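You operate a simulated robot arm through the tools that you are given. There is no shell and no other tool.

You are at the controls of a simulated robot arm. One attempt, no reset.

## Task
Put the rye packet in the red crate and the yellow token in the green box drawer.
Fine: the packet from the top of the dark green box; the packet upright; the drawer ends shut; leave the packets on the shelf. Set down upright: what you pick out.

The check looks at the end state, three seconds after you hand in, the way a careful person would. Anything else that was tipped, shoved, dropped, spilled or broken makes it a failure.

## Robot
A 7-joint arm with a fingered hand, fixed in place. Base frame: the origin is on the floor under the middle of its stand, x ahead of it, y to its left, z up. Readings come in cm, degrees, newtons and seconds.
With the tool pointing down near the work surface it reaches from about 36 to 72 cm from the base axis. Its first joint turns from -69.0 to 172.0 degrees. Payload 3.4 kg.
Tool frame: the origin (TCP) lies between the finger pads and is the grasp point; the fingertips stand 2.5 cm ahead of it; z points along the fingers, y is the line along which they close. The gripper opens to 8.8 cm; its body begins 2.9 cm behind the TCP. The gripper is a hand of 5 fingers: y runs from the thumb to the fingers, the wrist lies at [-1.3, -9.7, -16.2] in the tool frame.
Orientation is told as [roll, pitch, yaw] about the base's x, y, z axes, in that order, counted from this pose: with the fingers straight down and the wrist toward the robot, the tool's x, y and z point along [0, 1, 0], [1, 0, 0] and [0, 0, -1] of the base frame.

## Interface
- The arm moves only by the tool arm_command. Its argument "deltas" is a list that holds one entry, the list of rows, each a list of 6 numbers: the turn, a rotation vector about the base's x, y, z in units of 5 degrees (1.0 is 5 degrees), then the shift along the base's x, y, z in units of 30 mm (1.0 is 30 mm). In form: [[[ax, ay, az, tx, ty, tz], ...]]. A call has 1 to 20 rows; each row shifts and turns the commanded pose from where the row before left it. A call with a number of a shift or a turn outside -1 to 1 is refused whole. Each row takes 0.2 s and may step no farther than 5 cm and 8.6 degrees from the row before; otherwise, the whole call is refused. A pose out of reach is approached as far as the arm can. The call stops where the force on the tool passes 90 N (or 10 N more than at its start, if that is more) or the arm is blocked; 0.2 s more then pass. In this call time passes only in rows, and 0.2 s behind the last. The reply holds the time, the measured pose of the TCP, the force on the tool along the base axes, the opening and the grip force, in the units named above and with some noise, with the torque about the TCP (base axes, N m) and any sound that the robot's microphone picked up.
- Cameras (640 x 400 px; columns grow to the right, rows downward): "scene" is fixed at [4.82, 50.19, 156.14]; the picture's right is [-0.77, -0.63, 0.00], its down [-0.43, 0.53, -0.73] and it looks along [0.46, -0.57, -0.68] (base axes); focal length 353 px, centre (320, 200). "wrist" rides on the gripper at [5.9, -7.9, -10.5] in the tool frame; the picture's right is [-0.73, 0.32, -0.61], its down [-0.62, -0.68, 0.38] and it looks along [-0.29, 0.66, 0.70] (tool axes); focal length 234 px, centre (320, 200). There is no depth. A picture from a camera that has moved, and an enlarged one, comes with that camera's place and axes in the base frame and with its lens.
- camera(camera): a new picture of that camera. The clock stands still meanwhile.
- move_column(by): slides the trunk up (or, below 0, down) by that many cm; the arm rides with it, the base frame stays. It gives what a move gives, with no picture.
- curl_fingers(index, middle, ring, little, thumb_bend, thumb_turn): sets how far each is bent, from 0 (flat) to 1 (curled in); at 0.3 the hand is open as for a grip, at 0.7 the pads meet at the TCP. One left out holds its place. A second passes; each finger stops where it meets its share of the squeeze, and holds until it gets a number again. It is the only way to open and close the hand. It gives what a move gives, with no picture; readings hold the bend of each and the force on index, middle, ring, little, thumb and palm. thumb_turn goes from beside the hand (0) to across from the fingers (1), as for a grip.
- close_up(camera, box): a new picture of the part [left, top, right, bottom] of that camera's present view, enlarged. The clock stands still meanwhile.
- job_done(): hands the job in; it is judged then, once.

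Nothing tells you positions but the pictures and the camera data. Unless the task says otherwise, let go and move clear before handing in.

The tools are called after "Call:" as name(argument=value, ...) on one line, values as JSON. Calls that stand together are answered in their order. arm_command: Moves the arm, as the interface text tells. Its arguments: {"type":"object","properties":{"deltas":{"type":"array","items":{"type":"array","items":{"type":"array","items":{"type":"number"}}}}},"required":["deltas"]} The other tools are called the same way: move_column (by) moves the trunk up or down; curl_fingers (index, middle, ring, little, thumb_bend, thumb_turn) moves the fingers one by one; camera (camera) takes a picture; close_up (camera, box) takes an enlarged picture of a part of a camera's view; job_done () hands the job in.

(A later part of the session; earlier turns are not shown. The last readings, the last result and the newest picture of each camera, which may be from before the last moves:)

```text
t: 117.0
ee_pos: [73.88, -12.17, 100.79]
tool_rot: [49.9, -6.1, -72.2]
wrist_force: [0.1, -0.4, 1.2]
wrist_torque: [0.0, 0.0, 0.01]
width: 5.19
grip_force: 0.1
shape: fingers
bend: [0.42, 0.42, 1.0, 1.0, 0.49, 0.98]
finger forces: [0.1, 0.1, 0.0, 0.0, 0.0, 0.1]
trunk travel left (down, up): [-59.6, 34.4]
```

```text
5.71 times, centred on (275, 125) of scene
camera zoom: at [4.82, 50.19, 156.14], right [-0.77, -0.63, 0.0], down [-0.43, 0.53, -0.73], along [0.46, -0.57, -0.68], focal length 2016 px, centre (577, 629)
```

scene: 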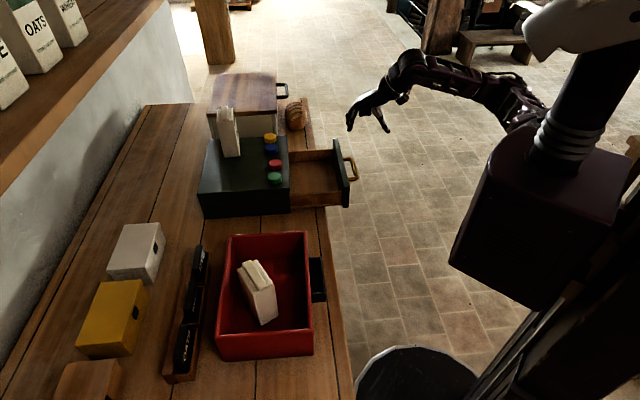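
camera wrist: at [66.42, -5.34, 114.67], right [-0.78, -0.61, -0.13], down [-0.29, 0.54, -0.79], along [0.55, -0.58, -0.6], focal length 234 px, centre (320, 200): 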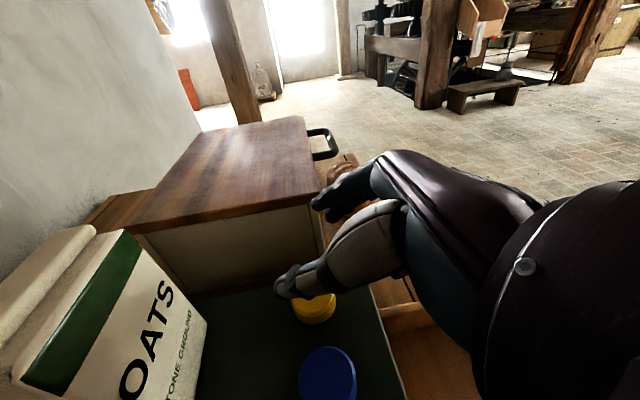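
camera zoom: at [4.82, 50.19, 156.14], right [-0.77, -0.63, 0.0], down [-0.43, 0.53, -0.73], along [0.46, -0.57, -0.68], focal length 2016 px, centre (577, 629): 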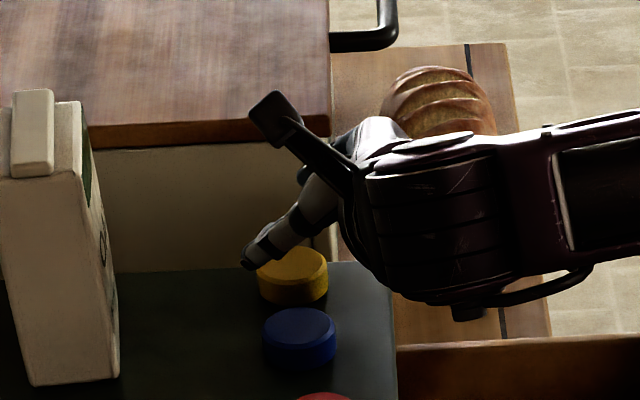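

The token lies about midway between thumb and fingers in the wrist view, and the blue token is well clear. I tighten the fingers a little (they run close to the brown lid) and descend another 1.8 cm.

Call:
curl_fingers(index=0.46, middle=0.45)

Call:
arm_command(deltas=[[[0, 0, 0, 0, 0, -0.3], [0, 0, 0, 0, 0, -0.3]]])

Call:
close_up(camera="wrist", box=[220, 150, 420, 350])

Call:
close_up(camera="scene", box=[240, 100, 310, 170])

```text
t: 118.0
ee_pos: [73.89, -12.12, 100.74]
tool_rot: [49.9, -6.1, -72.2]
wrist_force: [-1.3, 0.4, 0.0]
wrist_torque: [0.02, -0.04, 0.0]
width: 4.77
grip_force: 0.0
shape: fingers
bend: [0.46, 0.45, 1.0, 1.0, 0.49, 0.98]
finger forces: [0.0, 0.1, 0.0, 0.1, 0.0, 0.0]
trunk travel left (down, up): [-59.6, 34.4]
```

```text
t: 118.6
ee_pos: [73.81, -12.13, 98.94]
tool_rot: [49.9, -6.1, -72.2]
wrist_force: [-0.3, -0.1, -0.6]
wrist_torque: [0.0, 0.0, -0.01]
width: 4.75
grip_force: 0.0
shape: fingers
bend: [0.46, 0.45, 1.0, 1.0, 0.49, 0.98]
finger forces: [0.0, 0.0, 0.1, 0.0, 0.0, 0.0]
trunk travel left (down, up): [-59.6, 34.4]
```

```text
2.00 times, centred on (320, 250) of wrist
camera zoom: at [67.01, -4.84, 109.29], right [-0.78, -0.61, -0.13], down [-0.29, 0.54, -0.79], along [0.55, -0.58, -0.6], focal length 468 px, centre (320, 100)
```

zoom: 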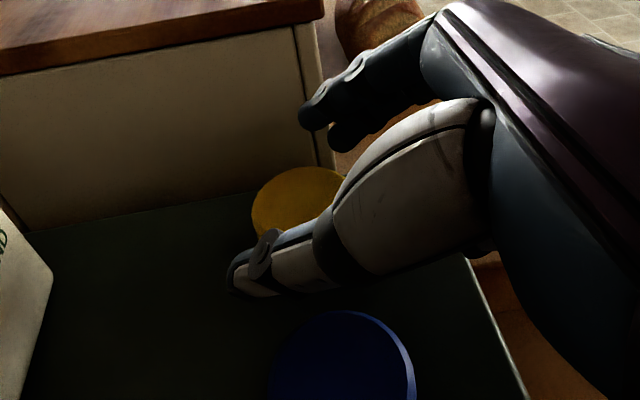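

```text
5.71 times, centred on (275, 135) of scene
camera zoom: at [4.82, 50.19, 156.14], right [-0.77, -0.63, 0.0], down [-0.43, 0.53, -0.73], along [0.46, -0.57, -0.68], focal length 2016 px, centre (577, 571)
```

zoom: 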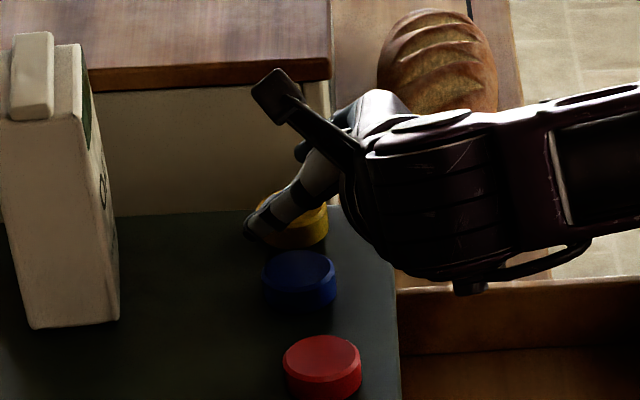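

The token's ellipse matches my prediction to within 2 mm, centred between the pads. I descend in small steps toward the box top, watching for contact.

Call:
arm_command(deltas=[[[0, 0, 0, 0, 0, -0.2], [0, 0, 0, 0, 0, -0.17]]])

Call:
close_up(camera="wrist", box=[220, 150, 420, 350])

Call:
close_up(camera="scene", box=[255, 115, 295, 155])

```text
t: 119.2
ee_pos: [73.99, -12.15, 97.88]
tool_rot: [49.8, -6.1, -72.2]
wrist_force: [-0.4, -0.4, 0.3]
wrist_torque: [-0.01, -0.01, -0.02]
width: 4.77
grip_force: 0.0
shape: fingers
bend: [0.46, 0.45, 1.0, 1.0, 0.49, 0.98]
finger forces: [0.0, 0.0, 0.1, 0.0, 0.0, 0.1]
trunk travel left (down, up): [-59.6, 34.4]
```

```text
2.00 times, centred on (320, 250) of wrist
camera zoom: at [67.0, -4.88, 108.2], right [-0.78, -0.61, -0.13], down [-0.29, 0.54, -0.79], along [0.55, -0.58, -0.6], focal length 468 px, centre (320, 100)
```

zoom: 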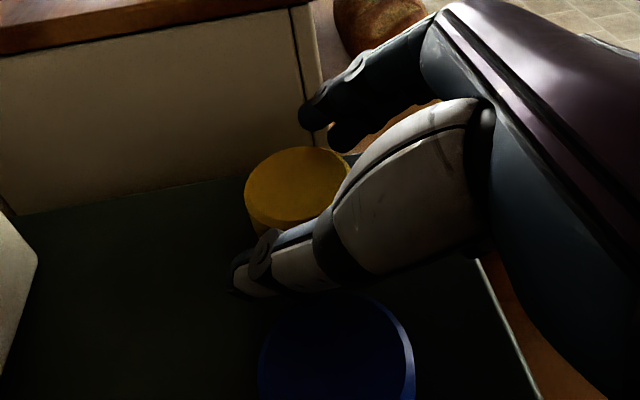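

```text
10.00 times, centred on (275, 135) of scene
camera zoom: at [4.82, 50.19, 156.14], right [-0.77, -0.63, 0.0], down [-0.43, 0.53, -0.73], along [0.46, -0.57, -0.68], focal length 3527 px, centre (770, 850)
```

zoom: 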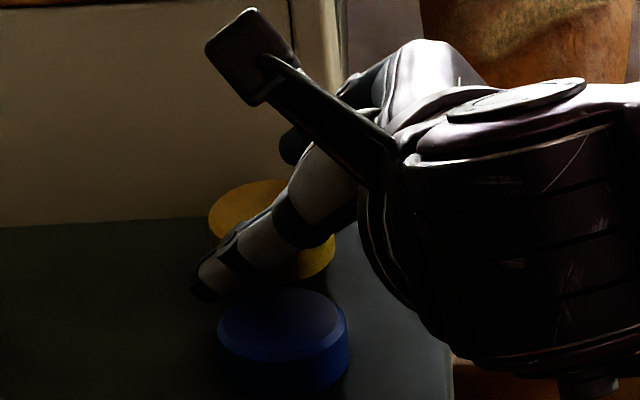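

The thumb tip is about level with the token's top, just past its centre. I shift back 3 mm and descend another centimetre in steps.

Call:
arm_command(deltas=[[[0, 0, 0, -0.08, -0.03, -0.13]]])

Call:
arm_command(deltas=[[[0, 0, 0, 0, 0, -0.12]]])

Call:
close_up(camera="wrist", box=[220, 150, 420, 350])

Call:
close_up(camera="scene", box=[255, 115, 295, 155])

```text
t: 119.6
ee_pos: [73.49, -12.26, 97.53]
tool_rot: [50.1, -6.0, -72.2]
wrist_force: [0.1, 0.5, 1.3]
wrist_torque: [0.06, -0.01, -0.05]
width: 4.76
grip_force: 1.2
shape: fingers
bend: [0.46, 0.45, 1.0, 1.0, 0.49, 0.97]
finger forces: [0.1, 0.0, 0.1, 0.0, 1.3, 0.1]
trunk travel left (down, up): [-59.6, 34.4]
```

```text
t: 120.0
ee_pos: [73.66, -12.2, 97.39]
tool_rot: [49.9, -6.2, -72.2]
wrist_force: [-1.2, -0.5, 4.1]
wrist_torque: [-0.16, -0.11, -0.01]
width: 4.68
grip_force: 2.6
shape: fingers
bend: [0.46, 0.44, 1.0, 1.0, 0.49, 0.97]
finger forces: [0.2, 4.6, 0.0, 0.0, 0.2, 0.0]
trunk travel left (down, up): [-59.6, 34.4]
```

```text
2.00 times, centred on (320, 250) of wrist
camera zoom: at [66.62, -4.94, 107.65], right [-0.78, -0.61, -0.13], down [-0.28, 0.54, -0.79], along [0.55, -0.58, -0.59], focal length 468 px, centre (320, 100)
```

zoom: 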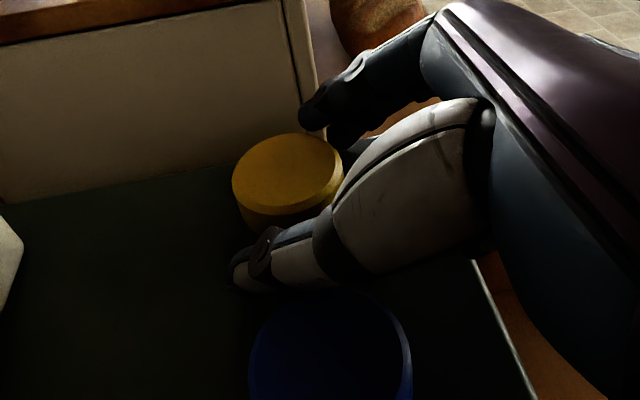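

```text
10.00 times, centred on (275, 135) of scene
camera zoom: at [4.82, 50.19, 156.14], right [-0.77, -0.63, 0.0], down [-0.43, 0.53, -0.73], along [0.46, -0.57, -0.68], focal length 3527 px, centre (770, 850)
```

zoom: 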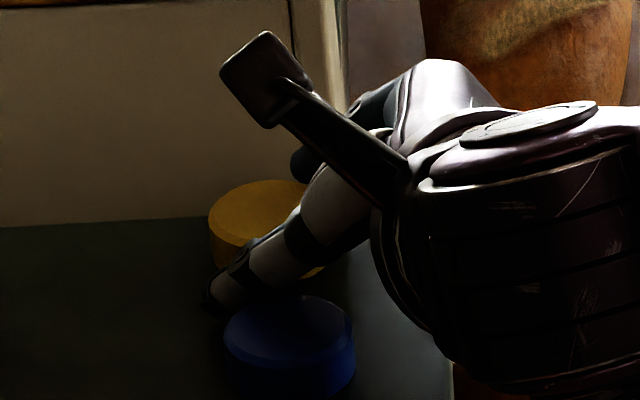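

The middle fingertip has reached the box top (4 N) and the token looks centred between the pads. I ease up 1 mm and close thumb, index and middle gradually.

Call:
arm_command(deltas=[[[0, 0, 0, 0.03, 0.0, 0.06]]])

Call:
curl_fingers(index=0.5, middle=0.5, thumb_bend=0.51)

Call:
close_up(camera="wrist", box=[220, 150, 420, 350])

Call:
close_up(camera="scene", box=[255, 115, 295, 155])

```text
t: 120.4
ee_pos: [73.68, -12.28, 97.52]
tool_rot: [49.9, -6.1, -72.2]
wrist_force: [-0.5, -0.1, 3.1]
wrist_torque: [-0.13, -0.09, -0.01]
width: 4.71
grip_force: 1.7
shape: fingers
bend: [0.46, 0.44, 1.0, 1.0, 0.49, 0.97]
finger forces: [0.1, 2.9, 0.0, 0.1, 0.0, 0.0]
trunk travel left (down, up): [-59.6, 34.4]
```

```text
t: 121.4
ee_pos: [73.67, -12.28, 97.56]
tool_rot: [50.0, -6.0, -72.2]
wrist_force: [0.8, -2.2, 5.7]
wrist_torque: [-0.19, -0.11, -0.06]
width: 4.14
grip_force: 2.6
shape: fingers
bend: [0.5, 0.47, 1.0, 1.0, 0.51, 0.97]
finger forces: [0.1, 4.8, 0.0, 0.1, 0.0, 0.1]
trunk travel left (down, up): [-59.6, 34.4]
```

```text
2.00 times, centred on (320, 250) of wrist
camera zoom: at [66.74, -5.02, 107.75], right [-0.78, -0.61, -0.13], down [-0.29, 0.54, -0.79], along [0.55, -0.58, -0.6], focal length 468 px, centre (320, 100)
```

zoom: 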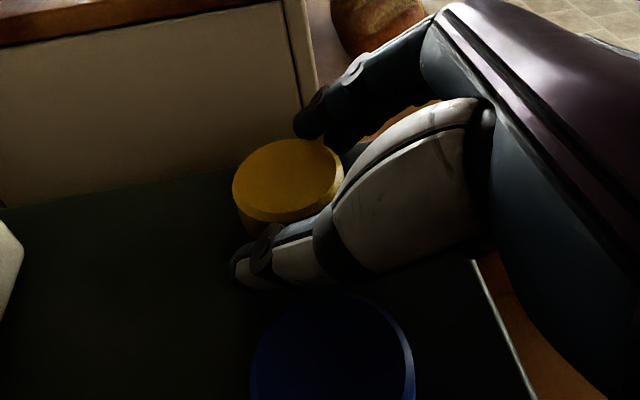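

```text
10.00 times, centred on (275, 135) of scene
camera zoom: at [4.82, 50.19, 156.14], right [-0.77, -0.63, 0.0], down [-0.43, 0.53, -0.73], along [0.46, -0.57, -0.68], focal length 3527 px, centre (770, 850)
```

zoom: 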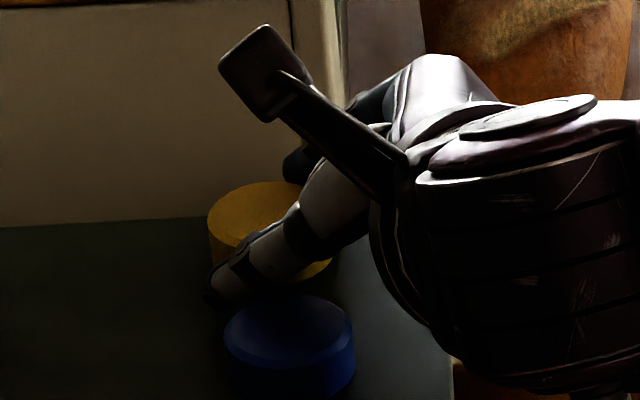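

The middle tip is dragging on the box top. I raise by 2.5 mm and continue closing.

Call:
arm_command(deltas=[[[0, 0, 0, 0, 0, 0.09]]])

Call:
curl_fingers(index=0.53, middle=0.52, thumb_bend=0.54)

Call:
close_up(camera="wrist", box=[220, 150, 420, 350])

Call:
close_up(camera="scene", box=[255, 115, 295, 155])

```text
t: 121.8
ee_pos: [73.69, -12.21, 97.53]
tool_rot: [49.8, -6.2, -72.1]
wrist_force: [0.4, 0.1, -0.2]
wrist_torque: [-0.01, 0.0, -0.01]
width: 4.1
grip_force: 0.1
shape: fingers
bend: [0.5, 0.5, 1.0, 1.0, 0.51, 0.97]
finger forces: [0.1, 0.0, 0.0, 0.0, 0.0, 0.0]
trunk travel left (down, up): [-59.6, 34.4]
```

```text
t: 122.8
ee_pos: [73.72, -12.22, 97.72]
tool_rot: [49.9, -6.1, -72.2]
wrist_force: [-0.3, -0.1, -0.3]
wrist_torque: [-0.01, 0.0, 0.0]
width: 3.43
grip_force: 0.0
shape: fingers
bend: [0.53, 0.52, 1.0, 1.0, 0.54, 0.97]
finger forces: [0.0, 0.0, 0.0, 0.1, 0.1, 0.0]
trunk travel left (down, up): [-59.6, 34.4]
```

```text
2.00 times, centred on (320, 250) of wrist
camera zoom: at [66.83, -4.95, 108.0], right [-0.78, -0.61, -0.13], down [-0.29, 0.54, -0.79], along [0.55, -0.58, -0.6], focal length 468 px, centre (320, 100)
```

zoom: 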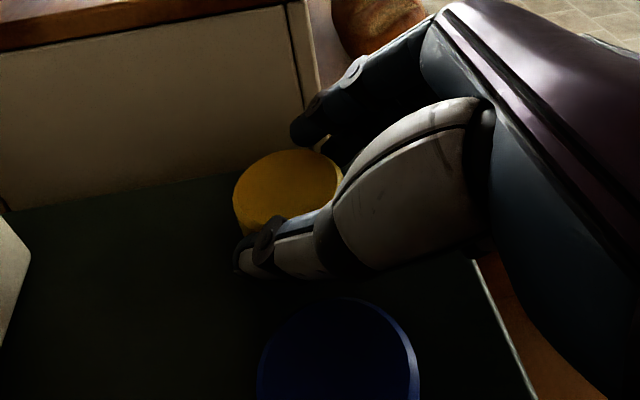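

```text
10.00 times, centred on (275, 135) of scene
camera zoom: at [4.82, 50.19, 156.14], right [-0.77, -0.63, 0.0], down [-0.43, 0.53, -0.73], along [0.46, -0.57, -0.68], focal length 3527 px, centre (770, 850)
```

zoom: 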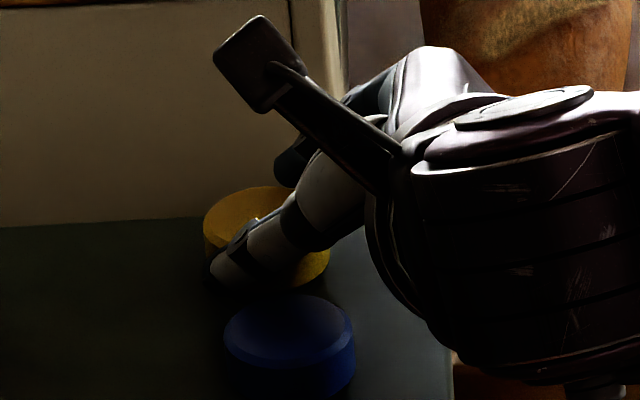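

Width 3.4 cm with no contact yet, so the pads are just about at the token's sides. I close further in small steps.

Call:
curl_fingers(middle=0.56, thumb_bend=0.57)

Call:
close_up(camera="wrist", box=[250, 170, 370, 310])

Call:
close_up(camera="scene", box=[255, 115, 295, 155])

```text
t: 123.8
ee_pos: [73.76, -12.18, 97.7]
tool_rot: [49.9, -6.1, -72.3]
wrist_force: [-0.4, -0.1, 1.0]
wrist_torque: [0.01, 0.01, -0.05]
width: 3.34
grip_force: 0.4
shape: fingers
bend: [0.53, 0.55, 1.0, 1.0, 0.55, 0.97]
finger forces: [0.3, 0.6, 0.1, 0.0, 0.5, 0.1]
trunk travel left (down, up): [-59.6, 34.4]
```

```text
2.86 times, centred on (310, 240) of wrist
camera zoom: at [66.83, -4.95, 108.0], right [-0.78, -0.61, -0.13], down [-0.29, 0.54, -0.79], along [0.55, -0.58, -0.6], focal length 669 px, centre (349, 86)
```

zoom: 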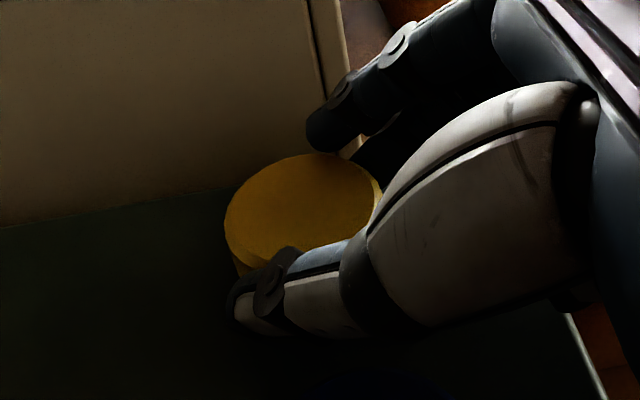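

```text
10.00 times, centred on (275, 135) of scene
camera zoom: at [4.82, 50.19, 156.14], right [-0.77, -0.63, 0.0], down [-0.43, 0.53, -0.73], along [0.46, -0.57, -0.68], focal length 3527 px, centre (770, 850)
```

zoom: 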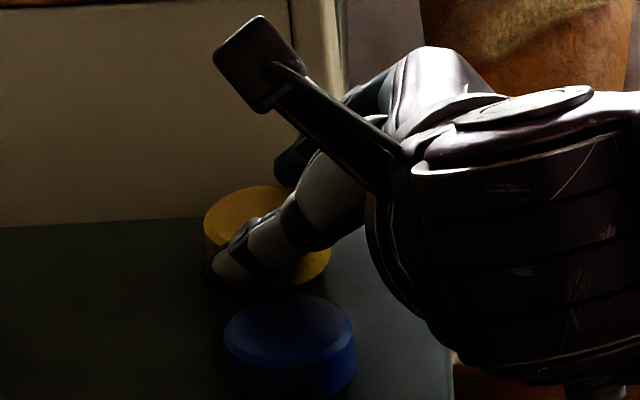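

Light contact on thumb, middle and index together. I tighten the pinch.

Call:
curl_fingers(index=0.56, middle=0.62, thumb_bend=0.62)

Call:
close_up(camera="wrist", box=[250, 170, 370, 310])

Call:
close_up(camera="scene", box=[255, 115, 295, 155])

```text
t: 124.8
ee_pos: [73.68, -12.27, 97.73]
tool_rot: [49.9, -6.1, -72.2]
wrist_force: [0.1, -1.1, 1.0]
wrist_torque: [-0.01, -0.05, -0.03]
width: 3.12
grip_force: 3.7
shape: fingers
bend: [0.54, 0.58, 1.0, 1.0, 0.57, 0.97]
finger forces: [1.1, 2.9, 0.0, 0.0, 3.6, 0.0]
trunk travel left (down, up): [-59.6, 34.4]
```

```text
2.86 times, centred on (310, 240) of wrist
camera zoom: at [66.81, -4.96, 108.01], right [-0.78, -0.61, -0.13], down [-0.29, 0.54, -0.79], along [0.55, -0.58, -0.6], focal length 669 px, centre (349, 86)
```

zoom: 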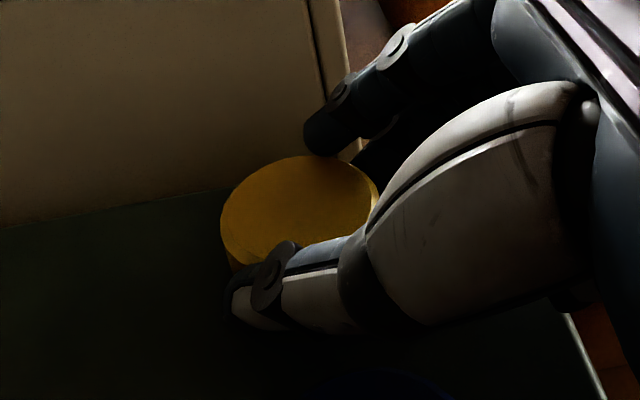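

```text
10.00 times, centred on (275, 135) of scene
camera zoom: at [4.82, 50.19, 156.14], right [-0.77, -0.63, 0.0], down [-0.43, 0.53, -0.73], along [0.46, -0.57, -0.68], focal length 3527 px, centre (770, 850)
```

zoom: 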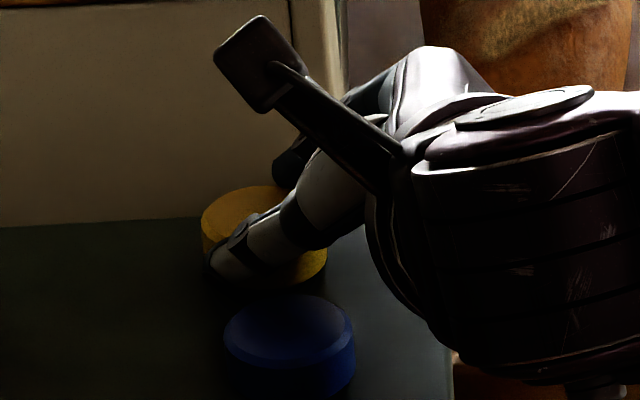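

A 3.7 N pinch holds it. I tighten slightly more and test lift by 1 cm.

Call:
curl_fingers(index=0.57, middle=0.66, thumb_bend=0.65)

Call:
arm_command(deltas=[[[0, 0, 0, 0, 0, 0.15], [0, 0, 0, 0, 0, 0.2]]])

Call:
close_up(camera="wrist", box=[250, 170, 370, 310])

Call:
close_up(camera="scene", box=[255, 115, 295, 155])

```text
t: 125.8
ee_pos: [73.69, -12.33, 97.66]
tool_rot: [49.8, -6.2, -72.1]
wrist_force: [0.4, -0.5, 1.0]
wrist_torque: [-0.06, -0.01, -0.04]
width: 3.09
grip_force: 5.3
shape: fingers
bend: [0.54, 0.59, 1.0, 1.0, 0.58, 0.96]
finger forces: [0.9, 5.6, 0.0, 0.1, 5.0, 0.0]
trunk travel left (down, up): [-59.6, 34.4]
```

```text
t: 126.4
ee_pos: [73.8, -12.17, 98.7]
tool_rot: [49.8, -6.1, -72.2]
wrist_force: [0.4, 0.1, -0.7]
wrist_torque: [0.02, -0.02, 0.01]
width: 3.06
grip_force: 5.3
shape: fingers
bend: [0.54, 0.6, 1.0, 1.0, 0.58, 0.96]
finger forces: [0.6, 4.8, 0.0, 0.0, 5.3, 0.1]
trunk travel left (down, up): [-59.6, 34.4]
```

```text
2.86 times, centred on (310, 240) of wrist
camera zoom: at [66.86, -4.93, 109.01], right [-0.78, -0.61, -0.13], down [-0.29, 0.54, -0.79], along [0.55, -0.58, -0.6], focal length 669 px, centre (349, 86)
```

zoom: 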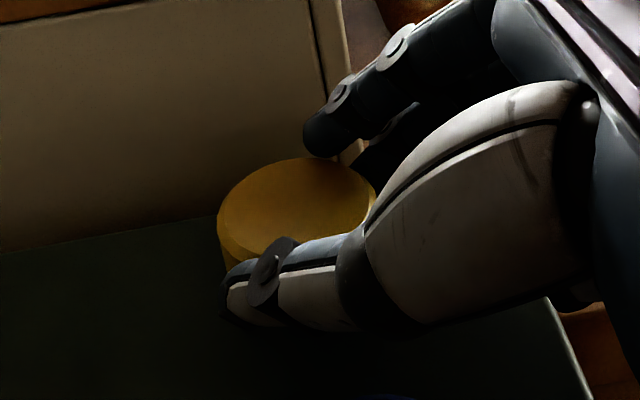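

```text
10.00 times, centred on (275, 135) of scene
camera zoom: at [4.82, 50.19, 156.14], right [-0.77, -0.63, 0.0], down [-0.43, 0.53, -0.73], along [0.46, -0.57, -0.68], focal length 3527 px, centre (770, 850)
```

zoom: 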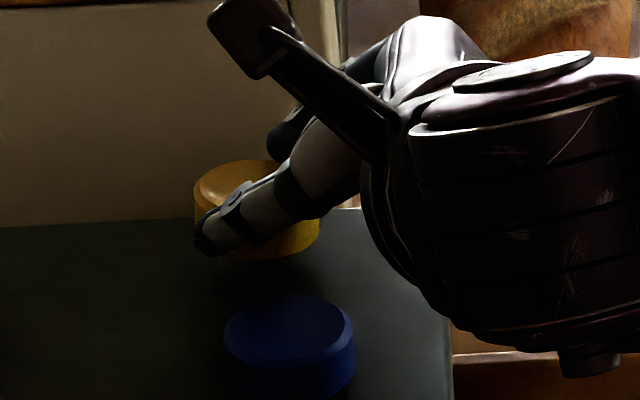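

The token lifts cleanly and stays level. I raise it well clear before moving over the drawer.

Call:
arm_command(deltas=[[[0, 0, 0, 0, 0, 0.4], [0, 0, 0, -0.05, 0, 0.6], [0, 0, 0, -0.1, 0, 0.6], [0, 0, 0, -0.1, 0, 0.6]]])

Call:
camera(camera="scene")

Call:
camera(camera="wrist")

```text
t: 127.4
ee_pos: [72.99, -12.34, 105.32]
tool_rot: [49.9, -6.1, -72.2]
wrist_force: [-0.6, -0.7, -0.2]
wrist_torque: [-0.02, -0.01, 0.01]
width: 3.06
grip_force: 5.7
shape: fingers
bend: [0.54, 0.6, 1.0, 1.0, 0.58, 0.96]
finger forces: [0.6, 4.9, 0.1, 0.0, 5.2, 0.0]
trunk travel left (down, up): [-59.6, 34.4]
```

```text
taken
```

scene: 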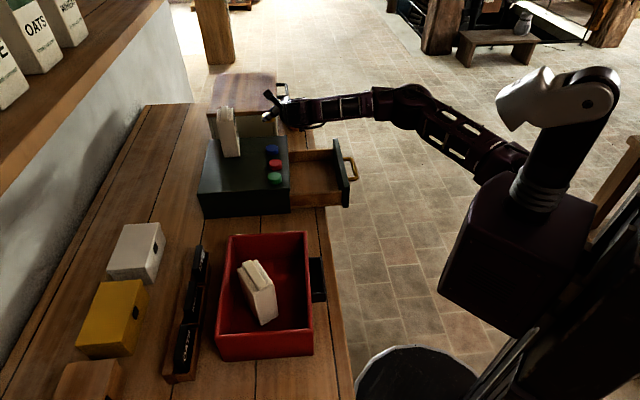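

```text
taken
camera wrist: at [66.08, -5.0, 115.6], right [-0.78, -0.61, -0.13], down [-0.29, 0.54, -0.79], along [0.55, -0.58, -0.6], focal length 234 px, centre (320, 200)
```

wrist: 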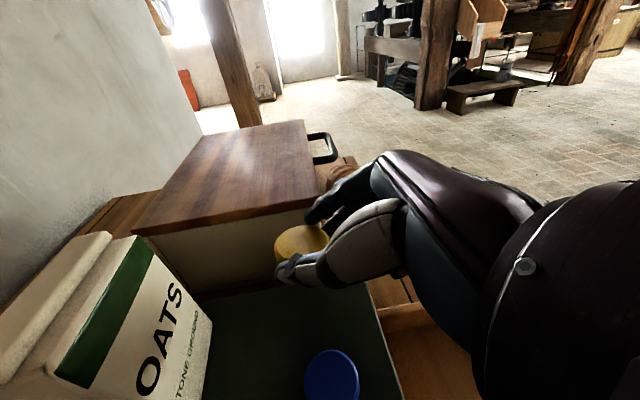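

The token is held level. I now measure the open drawer's interior to choose the drop spot.

Call:
close_up(camera="scene", box=[265, 125, 365, 220])

```text
4.21 times, centred on (315, 172) of scene
camera zoom: at [4.82, 50.19, 156.14], right [-0.77, -0.63, 0.0], down [-0.43, 0.53, -0.73], along [0.46, -0.57, -0.68], focal length 1485 px, centre (341, 316)
```

zoom: 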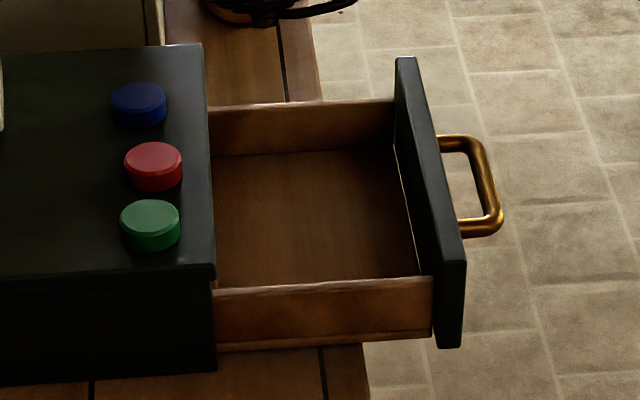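

The drawer interior spans roughly n 24–36 and t -40 to -59, with side walls to z≈93 and the floor near 88.5. I carry the token over its centre, then turn the hand more upright so it clears the drawer's front panel.

Call:
arm_command(deltas=[[[0, 0, 0, -0.7, 0.02, 0.3], [0, 0, 0, -0.8, 0.03, 0.3], [0, 0, 0, -0.8, 0.03, 0.2], [0, 0, 0, -0.8, 0.03, 0], [0, 0, 0, -0.8, 0.03, 0], [0, 0, 0, -0.8, 0.03, 0]]])

Call:
arm_command(deltas=[[[-0.31, 0.95, -0.105, 0, 0, 0], [-0.31, 0.95, -0.105, 0, 0, 0], [-0.31, 0.95, -0.105, 0, 0, 0], [-0.31, 0.95, -0.105, 0, 0, 0], [-0.31, 0.95, -0.105, 0, 0, 0]]])

Call:
close_up(camera="scene", box=[250, 70, 370, 210])

Call:
camera(camera="wrist")

```text
t: 128.8
ee_pos: [58.78, -11.67, 107.64]
tool_rot: [49.9, -6.2, -72.3]
wrist_force: [0.6, -0.1, 0.3]
wrist_torque: [0.0, 0.01, 0.03]
width: 3.05
grip_force: 5.2
shape: fingers
bend: [0.54, 0.6, 1.0, 1.0, 0.58, 0.96]
finger forces: [0.6, 4.7, 0.0, 0.0, 5.1, 0.1]
trunk travel left (down, up): [-59.6, 34.4]
```

```text
t: 130.0
ee_pos: [58.86, -11.75, 107.62]
tool_rot: [24.7, -6.2, -72.1]
wrist_force: [-1.1, -0.8, -0.2]
wrist_torque: [0.01, -0.01, -0.03]
width: 3.04
grip_force: 5.5
shape: fingers
bend: [0.55, 0.6, 1.0, 1.0, 0.58, 0.96]
finger forces: [0.7, 4.7, 0.0, 0.0, 5.1, 0.0]
trunk travel left (down, up): [-59.6, 34.4]
```

```text
2.86 times, centred on (310, 140) of scene
camera zoom: at [4.82, 50.19, 156.14], right [-0.77, -0.63, 0.0], down [-0.43, 0.53, -0.73], along [0.46, -0.57, -0.68], focal length 1008 px, centre (349, 371)
```

zoom: 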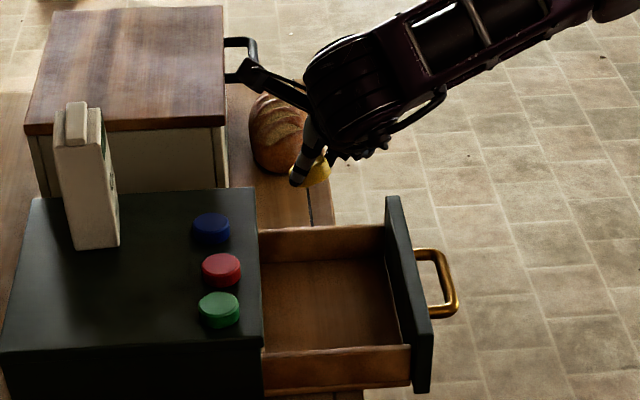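

```text
taken
camera wrist: at [56.91, -2.72, 118.71], right [-0.78, -0.56, 0.28], down [-0.58, 0.46, -0.68], along [0.25, -0.69, -0.68], focal length 234 px, centre (320, 200)
```

wrist: 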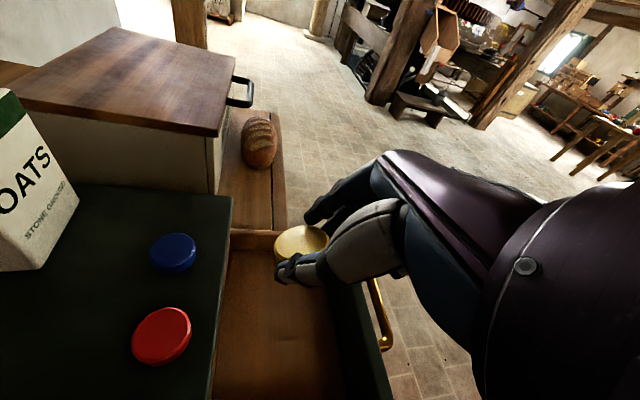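

The hand is steeper now and the token sits over the middle of the drawer. I lower it into the drawer.

Call:
arm_command(deltas=[[[0, 0, 0, -0.1, 0, -0.8], [0, 0, 0, -0.1, 0, -0.9], [0, 0, 0, 0, 0, -0.9], [0, 0, 0, 0, 0, -0.9], [0, 0, 0, 0, 0, -0.8]]])

Call:
close_up(camera="scene", box=[260, 110, 370, 220])

Call:
camera(camera="wrist")

```text
t: 131.2
ee_pos: [58.25, -11.71, 94.74]
tool_rot: [24.8, -6.2, -72.1]
wrist_force: [0.3, -0.3, -0.2]
wrist_torque: [-0.02, -0.01, 0.01]
width: 2.99
grip_force: 5.3
shape: fingers
bend: [0.55, 0.6, 1.0, 1.0, 0.58, 0.96]
finger forces: [0.6, 4.7, 0.1, 0.1, 5.1, 0.1]
trunk travel left (down, up): [-59.6, 34.4]
```

```text
3.64 times, centred on (315, 165) of scene
camera zoom: at [4.82, 50.19, 156.14], right [-0.77, -0.63, 0.0], down [-0.43, 0.53, -0.73], along [0.46, -0.57, -0.68], focal length 1283 px, centre (338, 327)
```

zoom: 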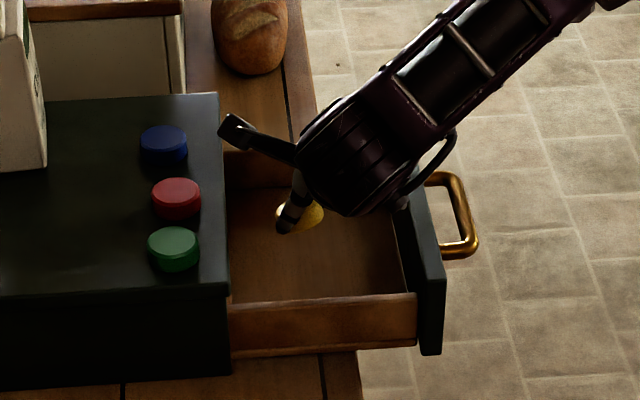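

```text
taken
camera wrist: at [56.24, -2.79, 105.8], right [-0.78, -0.56, 0.28], down [-0.57, 0.46, -0.68], along [0.25, -0.69, -0.68], focal length 234 px, centre (320, 200)
```

wrist: 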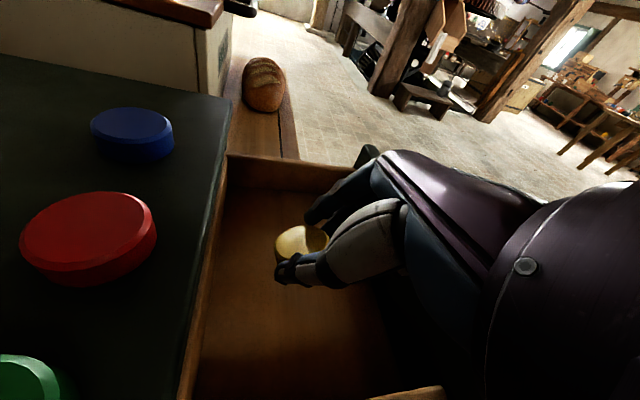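

The token is inside the drawer, a couple of centimetres above its floor. I lower slowly until I feel the floor.

Call:
arm_command(deltas=[[[0, 0, 0, 0, 0, -0.25], [0, 0, 0, 0, 0, -0.25]]])

Call:
arm_command(deltas=[[[0, 0, 0, 0, 0, -0.13]]])

Call:
arm_command(deltas=[[[0, 0, 0, 0, 0, -0.13]]])

Call:
close_up(camera="wrist", box=[240, 160, 400, 320])

```text
t: 131.8
ee_pos: [58.23, -11.69, 93.35]
tool_rot: [24.9, -6.2, -72.1]
wrist_force: [-0.1, 1.0, -0.7]
wrist_torque: [0.03, 0.02, 0.0]
width: 3.01
grip_force: 5.3
shape: fingers
bend: [0.55, 0.6, 1.0, 1.0, 0.58, 0.96]
finger forces: [0.6, 4.7, 0.0, 0.1, 5.0, 0.0]
trunk travel left (down, up): [-59.6, 34.4]
```

```text
t: 132.2
ee_pos: [58.41, -11.7, 92.87]
tool_rot: [24.8, -6.2, -72.3]
wrist_force: [-0.5, -0.8, -0.1]
wrist_torque: [-0.02, 0.01, 0.01]
width: 3.02
grip_force: 5.6
shape: fingers
bend: [0.55, 0.6, 1.0, 1.0, 0.58, 0.96]
finger forces: [0.6, 4.7, 0.0, 0.1, 5.0, 0.0]
trunk travel left (down, up): [-59.6, 34.4]
```

```text
t: 132.6
ee_pos: [58.28, -11.66, 92.65]
tool_rot: [24.8, -6.2, -72.1]
wrist_force: [0.1, -0.1, 0.0]
wrist_torque: [-0.03, -0.01, 0.01]
width: 3.04
grip_force: 5.6
shape: fingers
bend: [0.55, 0.6, 1.0, 1.0, 0.58, 0.96]
finger forces: [0.5, 4.7, 0.0, 0.1, 5.1, 0.0]
trunk travel left (down, up): [-59.6, 34.4]
```

```text
2.50 times, centred on (320, 240) of wrist
camera zoom: at [56.25, -2.77, 103.51], right [-0.78, -0.56, 0.28], down [-0.57, 0.46, -0.68], along [0.25, -0.69, -0.68], focal length 585 px, centre (320, 100)
```

zoom: 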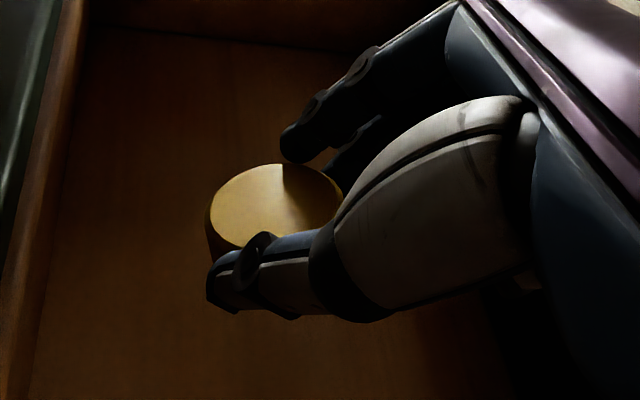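

Call:
arm_command(deltas=[[[0, 0, 0, 0, 0, -0.13]]])

Call:
arm_command(deltas=[[[0, 0, 0, 0, 0, -0.13]]])

Call:
arm_command(deltas=[[[0, 0, 0, 0, 0, -0.13]]])

Call:
close_up(camera="wrist", box=[240, 160, 400, 320])

```text
t: 133.0
ee_pos: [58.18, -11.66, 92.08]
tool_rot: [24.8, -6.3, -72.1]
wrist_force: [-0.2, 0.1, -1.0]
wrist_torque: [0.01, -0.02, -0.03]
width: 3.01
grip_force: 5.5
shape: fingers
bend: [0.55, 0.6, 1.0, 1.0, 0.58, 0.96]
finger forces: [0.6, 4.7, 0.0, 0.0, 5.1, 0.1]
trunk travel left (down, up): [-59.6, 34.4]
```

```text
t: 133.4
ee_pos: [58.31, -11.73, 91.74]
tool_rot: [24.8, -6.2, -72.1]
wrist_force: [0.1, -0.3, -0.2]
wrist_torque: [0.0, 0.03, 0.01]
width: 3.02
grip_force: 5.3
shape: fingers
bend: [0.55, 0.6, 1.0, 1.0, 0.58, 0.96]
finger forces: [0.6, 4.7, 0.0, 0.0, 5.2, 0.0]
trunk travel left (down, up): [-59.6, 34.4]
```

```text
t: 133.8
ee_pos: [58.31, -11.71, 91.36]
tool_rot: [24.7, -6.2, -72.2]
wrist_force: [1.2, 0.6, -0.5]
wrist_torque: [0.02, -0.01, 0.01]
width: 3.0
grip_force: 5.3
shape: fingers
bend: [0.55, 0.6, 1.0, 1.0, 0.58, 0.96]
finger forces: [0.6, 4.8, 0.0, 0.0, 5.1, 0.0]
trunk travel left (down, up): [-59.6, 34.4]
```

```text
2.50 times, centred on (320, 240) of wrist
camera zoom: at [56.25, -2.75, 102.33], right [-0.78, -0.56, 0.28], down [-0.57, 0.46, -0.68], along [0.25, -0.69, -0.68], focal length 585 px, centre (320, 100)
```

zoom: 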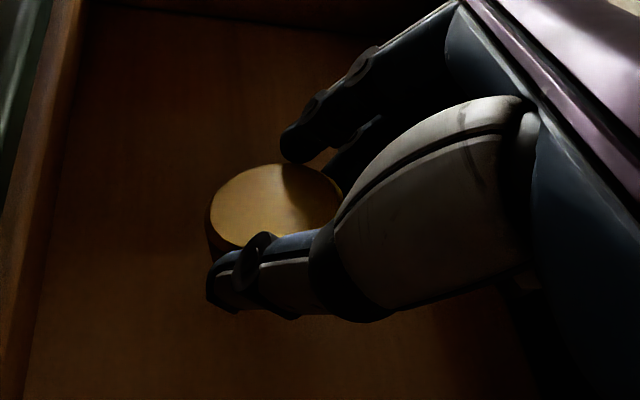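

Not touching yet; I continue in 4 mm steps.

Call:
arm_command(deltas=[[[0, 0, 0, 0, 0, -0.13]]])

Call:
arm_command(deltas=[[[0, 0, 0, 0, 0, -0.13]]])

Call:
close_up(camera="scene", box=[270, 120, 360, 210])

Call:
close_up(camera="wrist", box=[240, 160, 400, 320])

```text
t: 134.2
ee_pos: [58.32, -11.64, 91.02]
tool_rot: [24.7, -6.2, -72.1]
wrist_force: [0.6, -0.5, 0.4]
wrist_torque: [-0.03, 0.02, -0.03]
width: 3.01
grip_force: 5.8
shape: fingers
bend: [0.55, 0.6, 1.0, 1.0, 0.58, 0.96]
finger forces: [0.6, 4.7, 0.0, 0.0, 5.0, 0.0]
trunk travel left (down, up): [-59.6, 34.4]
```

```text
t: 134.6
ee_pos: [58.29, -11.68, 90.58]
tool_rot: [24.8, -6.2, -72.1]
wrist_force: [-0.4, -0.4, 0.0]
wrist_torque: [0.02, -0.01, -0.04]
width: 3.03
grip_force: 4.8
shape: fingers
bend: [0.55, 0.6, 1.0, 1.0, 0.58, 0.96]
finger forces: [0.7, 4.8, 0.0, 0.2, 5.1, 0.0]
trunk travel left (down, up): [-59.6, 34.4]
```

```text
4.44 times, centred on (315, 165) of scene
camera zoom: at [4.82, 50.19, 156.14], right [-0.77, -0.63, 0.0], down [-0.43, 0.53, -0.73], along [0.46, -0.57, -0.68], focal length 1568 px, centre (342, 356)
```

zoom: 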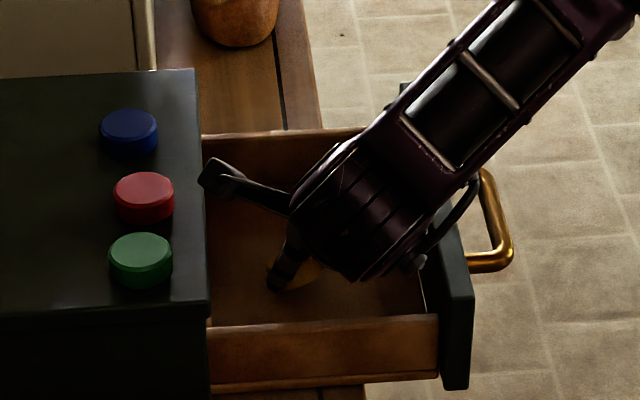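

```text
2.50 times, centred on (320, 240) of wrist
camera zoom: at [56.29, -2.71, 101.58], right [-0.78, -0.56, 0.28], down [-0.57, 0.46, -0.68], along [0.25, -0.69, -0.68], focal length 585 px, centre (320, 100)
```

zoom: 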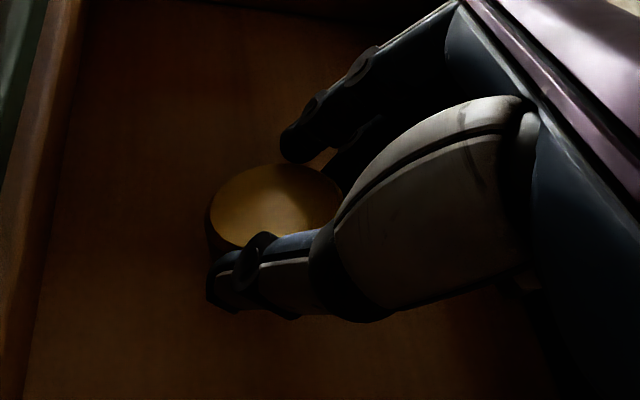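

Call:
arm_command(deltas=[[[0, 0, 0, 0, 0, -0.12]]])

Call:
arm_command(deltas=[[[0, 0, 0, 0, 0, -0.12]]])

Call:
arm_command(deltas=[[[0, 0, 0, 0, 0, -0.12]]])

Call:
close_up(camera="wrist", box=[240, 160, 400, 320])

```text
t: 135.0
ee_pos: [58.42, -11.66, 90.12]
tool_rot: [24.7, -6.2, -72.1]
wrist_force: [-0.3, -0.4, 1.1]
wrist_torque: [-0.03, -0.02, 0.03]
width: 2.99
grip_force: 4.5
shape: fingers
bend: [0.55, 0.6, 1.0, 1.0, 0.58, 0.96]
finger forces: [0.7, 4.8, 0.0, 0.0, 5.1, 0.0]
trunk travel left (down, up): [-59.6, 34.4]
```

```text
t: 135.4
ee_pos: [58.11, -11.71, 89.96]
tool_rot: [24.9, -6.3, -72.2]
wrist_force: [-1.2, -0.1, 3.7]
wrist_torque: [0.0, -0.03, 0.03]
width: 3.03
grip_force: 6.1
shape: fingers
bend: [0.54, 0.6, 1.0, 1.0, 0.58, 0.96]
finger forces: [1.6, 4.5, 0.0, 0.0, 6.5, 0.1]
trunk travel left (down, up): [-59.6, 34.4]
```

```text
t: 135.8
ee_pos: [58.27, -11.73, 89.5]
tool_rot: [24.7, -6.2, -72.2]
wrist_force: [-0.3, -0.5, 1.2]
wrist_torque: [0.0, -0.02, 0.04]
width: 3.08
grip_force: 5.7
shape: fingers
bend: [0.54, 0.6, 1.0, 1.0, 0.58, 0.96]
finger forces: [1.4, 4.3, 0.0, 0.0, 5.9, 0.1]
trunk travel left (down, up): [-59.6, 34.4]
```

```text
2.50 times, centred on (320, 240) of wrist
camera zoom: at [56.23, -2.74, 100.48], right [-0.78, -0.56, 0.28], down [-0.57, 0.46, -0.68], along [0.25, -0.69, -0.68], focal length 585 px, centre (320, 100)
```

zoom: 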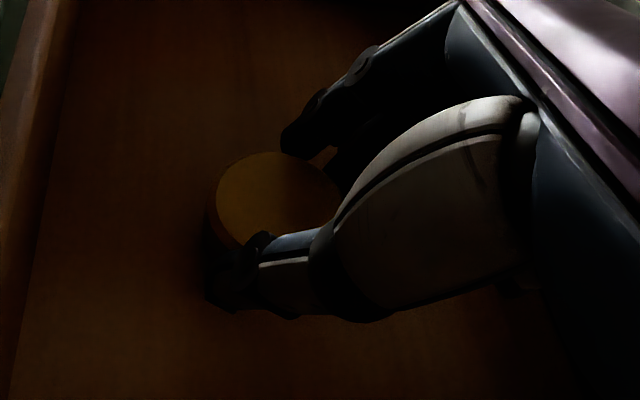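

The token's edge has touched and it is pivoting flat in the pinch, as intended. I lower 3 mm more.

Call:
arm_command(deltas=[[[0, 0, 0, 0, 0, -0.08]]])

Call:
arm_command(deltas=[[[0, 0, 0, 0, 0, -0.07]]])

Call:
close_up(camera="wrist", box=[240, 160, 400, 320])

Call:
close_up(camera="scene", box=[285, 140, 345, 200])

```text
t: 136.2
ee_pos: [58.19, -11.75, 89.29]
tool_rot: [24.8, -6.3, -72.1]
wrist_force: [-1.6, 0.1, 3.7]
wrist_torque: [0.08, -0.09, 0.04]
width: 3.08
grip_force: 6.0
shape: fingers
bend: [0.54, 0.6, 1.0, 1.0, 0.58, 0.96]
finger forces: [1.1, 4.4, 0.0, 0.0, 6.0, 0.0]
trunk travel left (down, up): [-59.6, 34.4]
```

```text
t: 136.6
ee_pos: [58.12, -11.7, 89.16]
tool_rot: [25.0, -6.2, -72.2]
wrist_force: [-0.3, -0.5, 8.7]
wrist_torque: [-0.05, -0.1, 0.03]
width: 3.09
grip_force: 8.1
shape: fingers
bend: [0.54, 0.6, 1.0, 1.0, 0.58, 0.96]
finger forces: [1.3, 8.2, 0.1, 0.0, 6.1, 0.0]
trunk travel left (down, up): [-59.6, 34.4]
```

```text
2.50 times, centred on (320, 240) of wrist
camera zoom: at [56.12, -2.73, 100.2], right [-0.78, -0.56, 0.28], down [-0.57, 0.46, -0.68], along [0.25, -0.69, -0.68], focal length 585 px, centre (320, 100)
```

zoom: 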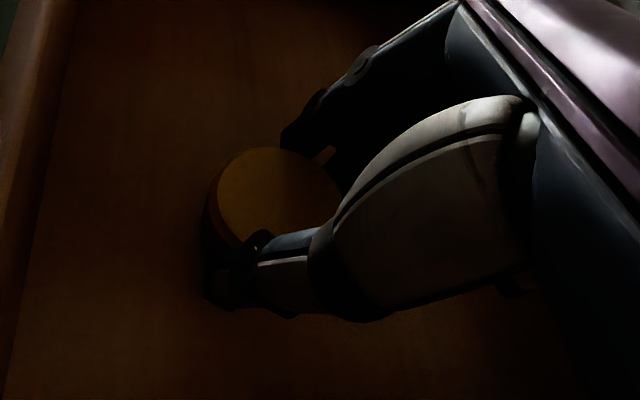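

```text
6.67 times, centred on (315, 170) of scene
camera zoom: at [4.82, 50.19, 156.14], right [-0.77, -0.63, 0.0], down [-0.43, 0.53, -0.73], along [0.46, -0.57, -0.68], focal length 2352 px, centre (353, 400)
```

zoom: 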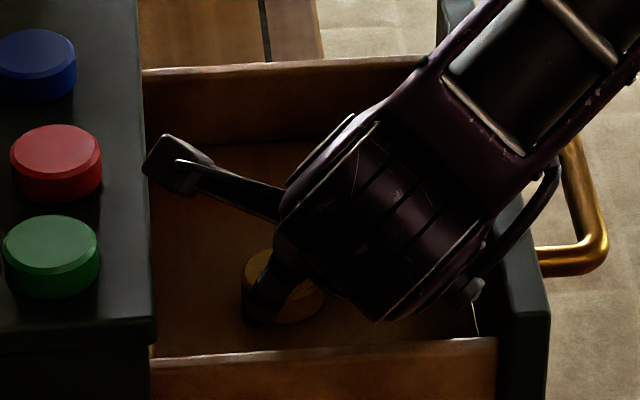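

The token is nearly flat on the drawer floor and the middle fingertip is touching the floor. I ease up 2 mm and open gently.

Call:
arm_command(deltas=[[[0, 0, 0, 0, 0, 0.07]]])

Call:
curl_fingers(index=0.5, middle=0.54, thumb_bend=0.53)

Call:
close_up(camera="wrist", box=[240, 160, 400, 320])

Call:
close_up(camera="scene", box=[285, 140, 345, 200])

```text
t: 137.0
ee_pos: [58.12, -11.63, 89.21]
tool_rot: [24.8, -6.2, -72.1]
wrist_force: [-0.3, -0.1, 4.8]
wrist_torque: [0.02, -0.07, -0.01]
width: 3.09
grip_force: 6.3
shape: fingers
bend: [0.54, 0.6, 1.0, 1.0, 0.58, 0.96]
finger forces: [1.3, 5.2, 0.0, 0.0, 5.9, 0.0]
trunk travel left (down, up): [-59.6, 34.4]
```

```text
t: 138.0
ee_pos: [58.34, -11.68, 89.25]
tool_rot: [24.8, -6.2, -72.0]
wrist_force: [-0.1, 0.6, 0.0]
wrist_torque: [0.03, -0.01, 0.03]
width: 3.79
grip_force: 0.0
shape: fingers
bend: [0.5, 0.54, 1.0, 1.0, 0.53, 0.97]
finger forces: [0.0, 0.0, 0.0, 0.0, 0.0, 0.1]
trunk travel left (down, up): [-59.6, 34.4]
```

```text
2.50 times, centred on (320, 240) of wrist
camera zoom: at [56.25, -2.72, 100.24], right [-0.78, -0.56, 0.28], down [-0.57, 0.46, -0.68], along [0.25, -0.69, -0.68], focal length 585 px, centre (320, 100)
```

zoom: 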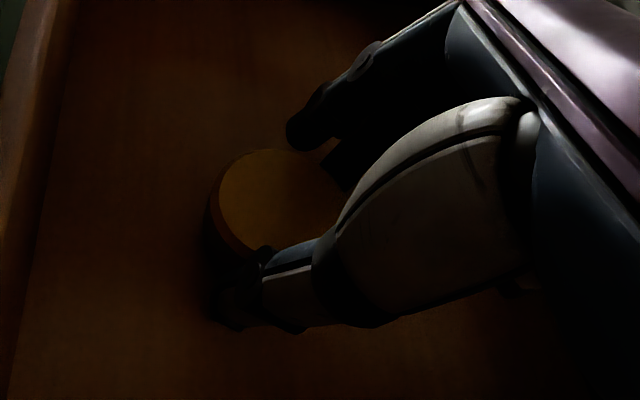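

```text
6.67 times, centred on (315, 170) of scene
camera zoom: at [4.82, 50.19, 156.14], right [-0.77, -0.63, 0.0], down [-0.43, 0.53, -0.73], along [0.46, -0.57, -0.68], focal length 2352 px, centre (353, 400)
```

zoom: 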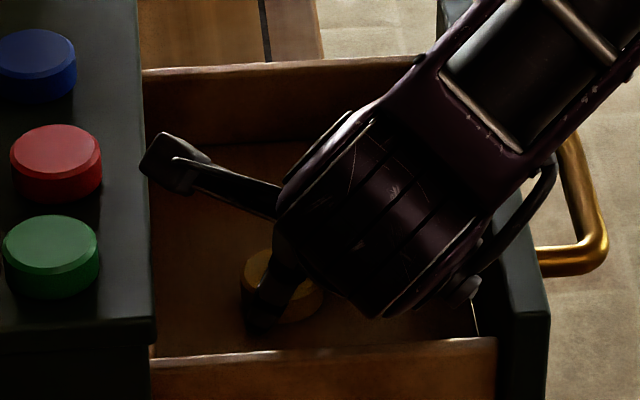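

Released: the token rests flat. I open a bit wider and lift the hand straight up out of the drawer.

Call:
curl_fingers(index=0.44, middle=0.46, thumb_bend=0.44)

Call:
arm_command(deltas=[[[0, 0, 0, 0, 0, 0.3], [0, 0, 0, 0, 0, 0.6], [0, 0, 0, 0, 0, 0.9], [0, 0, 0, 0, 0, 0.9], [0, 0, 0, 0, 0, 0.9], [0, 0, 0, 0, 0, 0.9], [0, 0, 0, 0, 0, 0.9]]])

Call:
camera(camera="scene")

Call:
camera(camera="wrist")

```text
t: 139.0
ee_pos: [58.21, -11.62, 89.29]
tool_rot: [24.8, -6.3, -72.1]
wrist_force: [-0.7, 0.1, -0.4]
wrist_torque: [0.0, 0.02, 0.02]
width: 5.44
grip_force: 0.1
shape: fingers
bend: [0.44, 0.46, 1.0, 1.0, 0.44, 0.97]
finger forces: [0.1, 0.0, 0.1, 0.0, 0.1, 0.1]
trunk travel left (down, up): [-59.6, 34.4]
```

```text
t: 140.6
ee_pos: [58.17, -11.73, 105.73]
tool_rot: [24.8, -6.2, -72.0]
wrist_force: [-0.6, 0.3, 0.8]
wrist_torque: [-0.01, 0.03, 0.04]
width: 5.43
grip_force: 0.0
shape: fingers
bend: [0.44, 0.46, 1.0, 1.0, 0.44, 0.97]
finger forces: [0.1, 0.1, 0.1, 0.0, 0.0, 0.0]
trunk travel left (down, up): [-59.6, 34.4]
```

```text
taken
```

scene: 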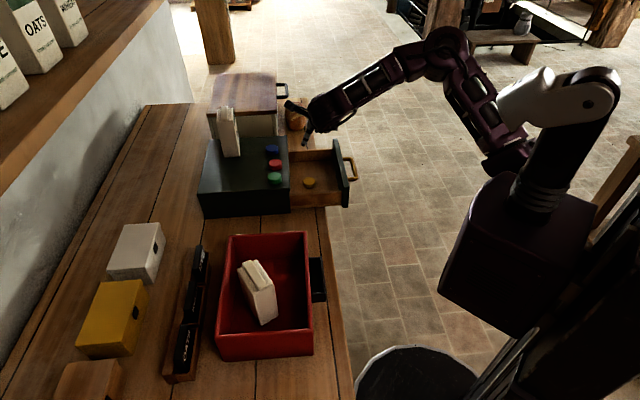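

```text
taken
camera wrist: at [56.14, -2.77, 116.67], right [-0.78, -0.56, 0.28], down [-0.57, 0.46, -0.68], along [0.25, -0.69, -0.68], focal length 234 px, centre (320, 200)
```

wrist: 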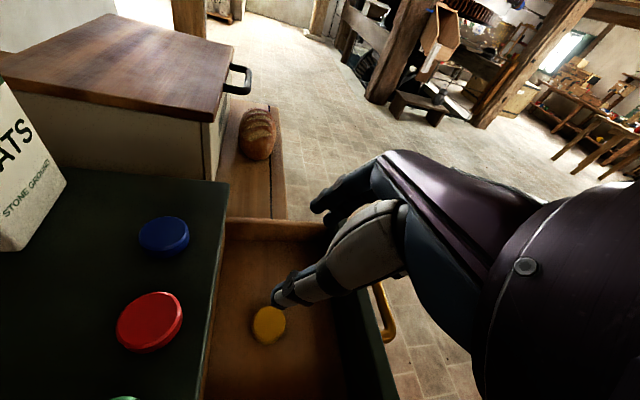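

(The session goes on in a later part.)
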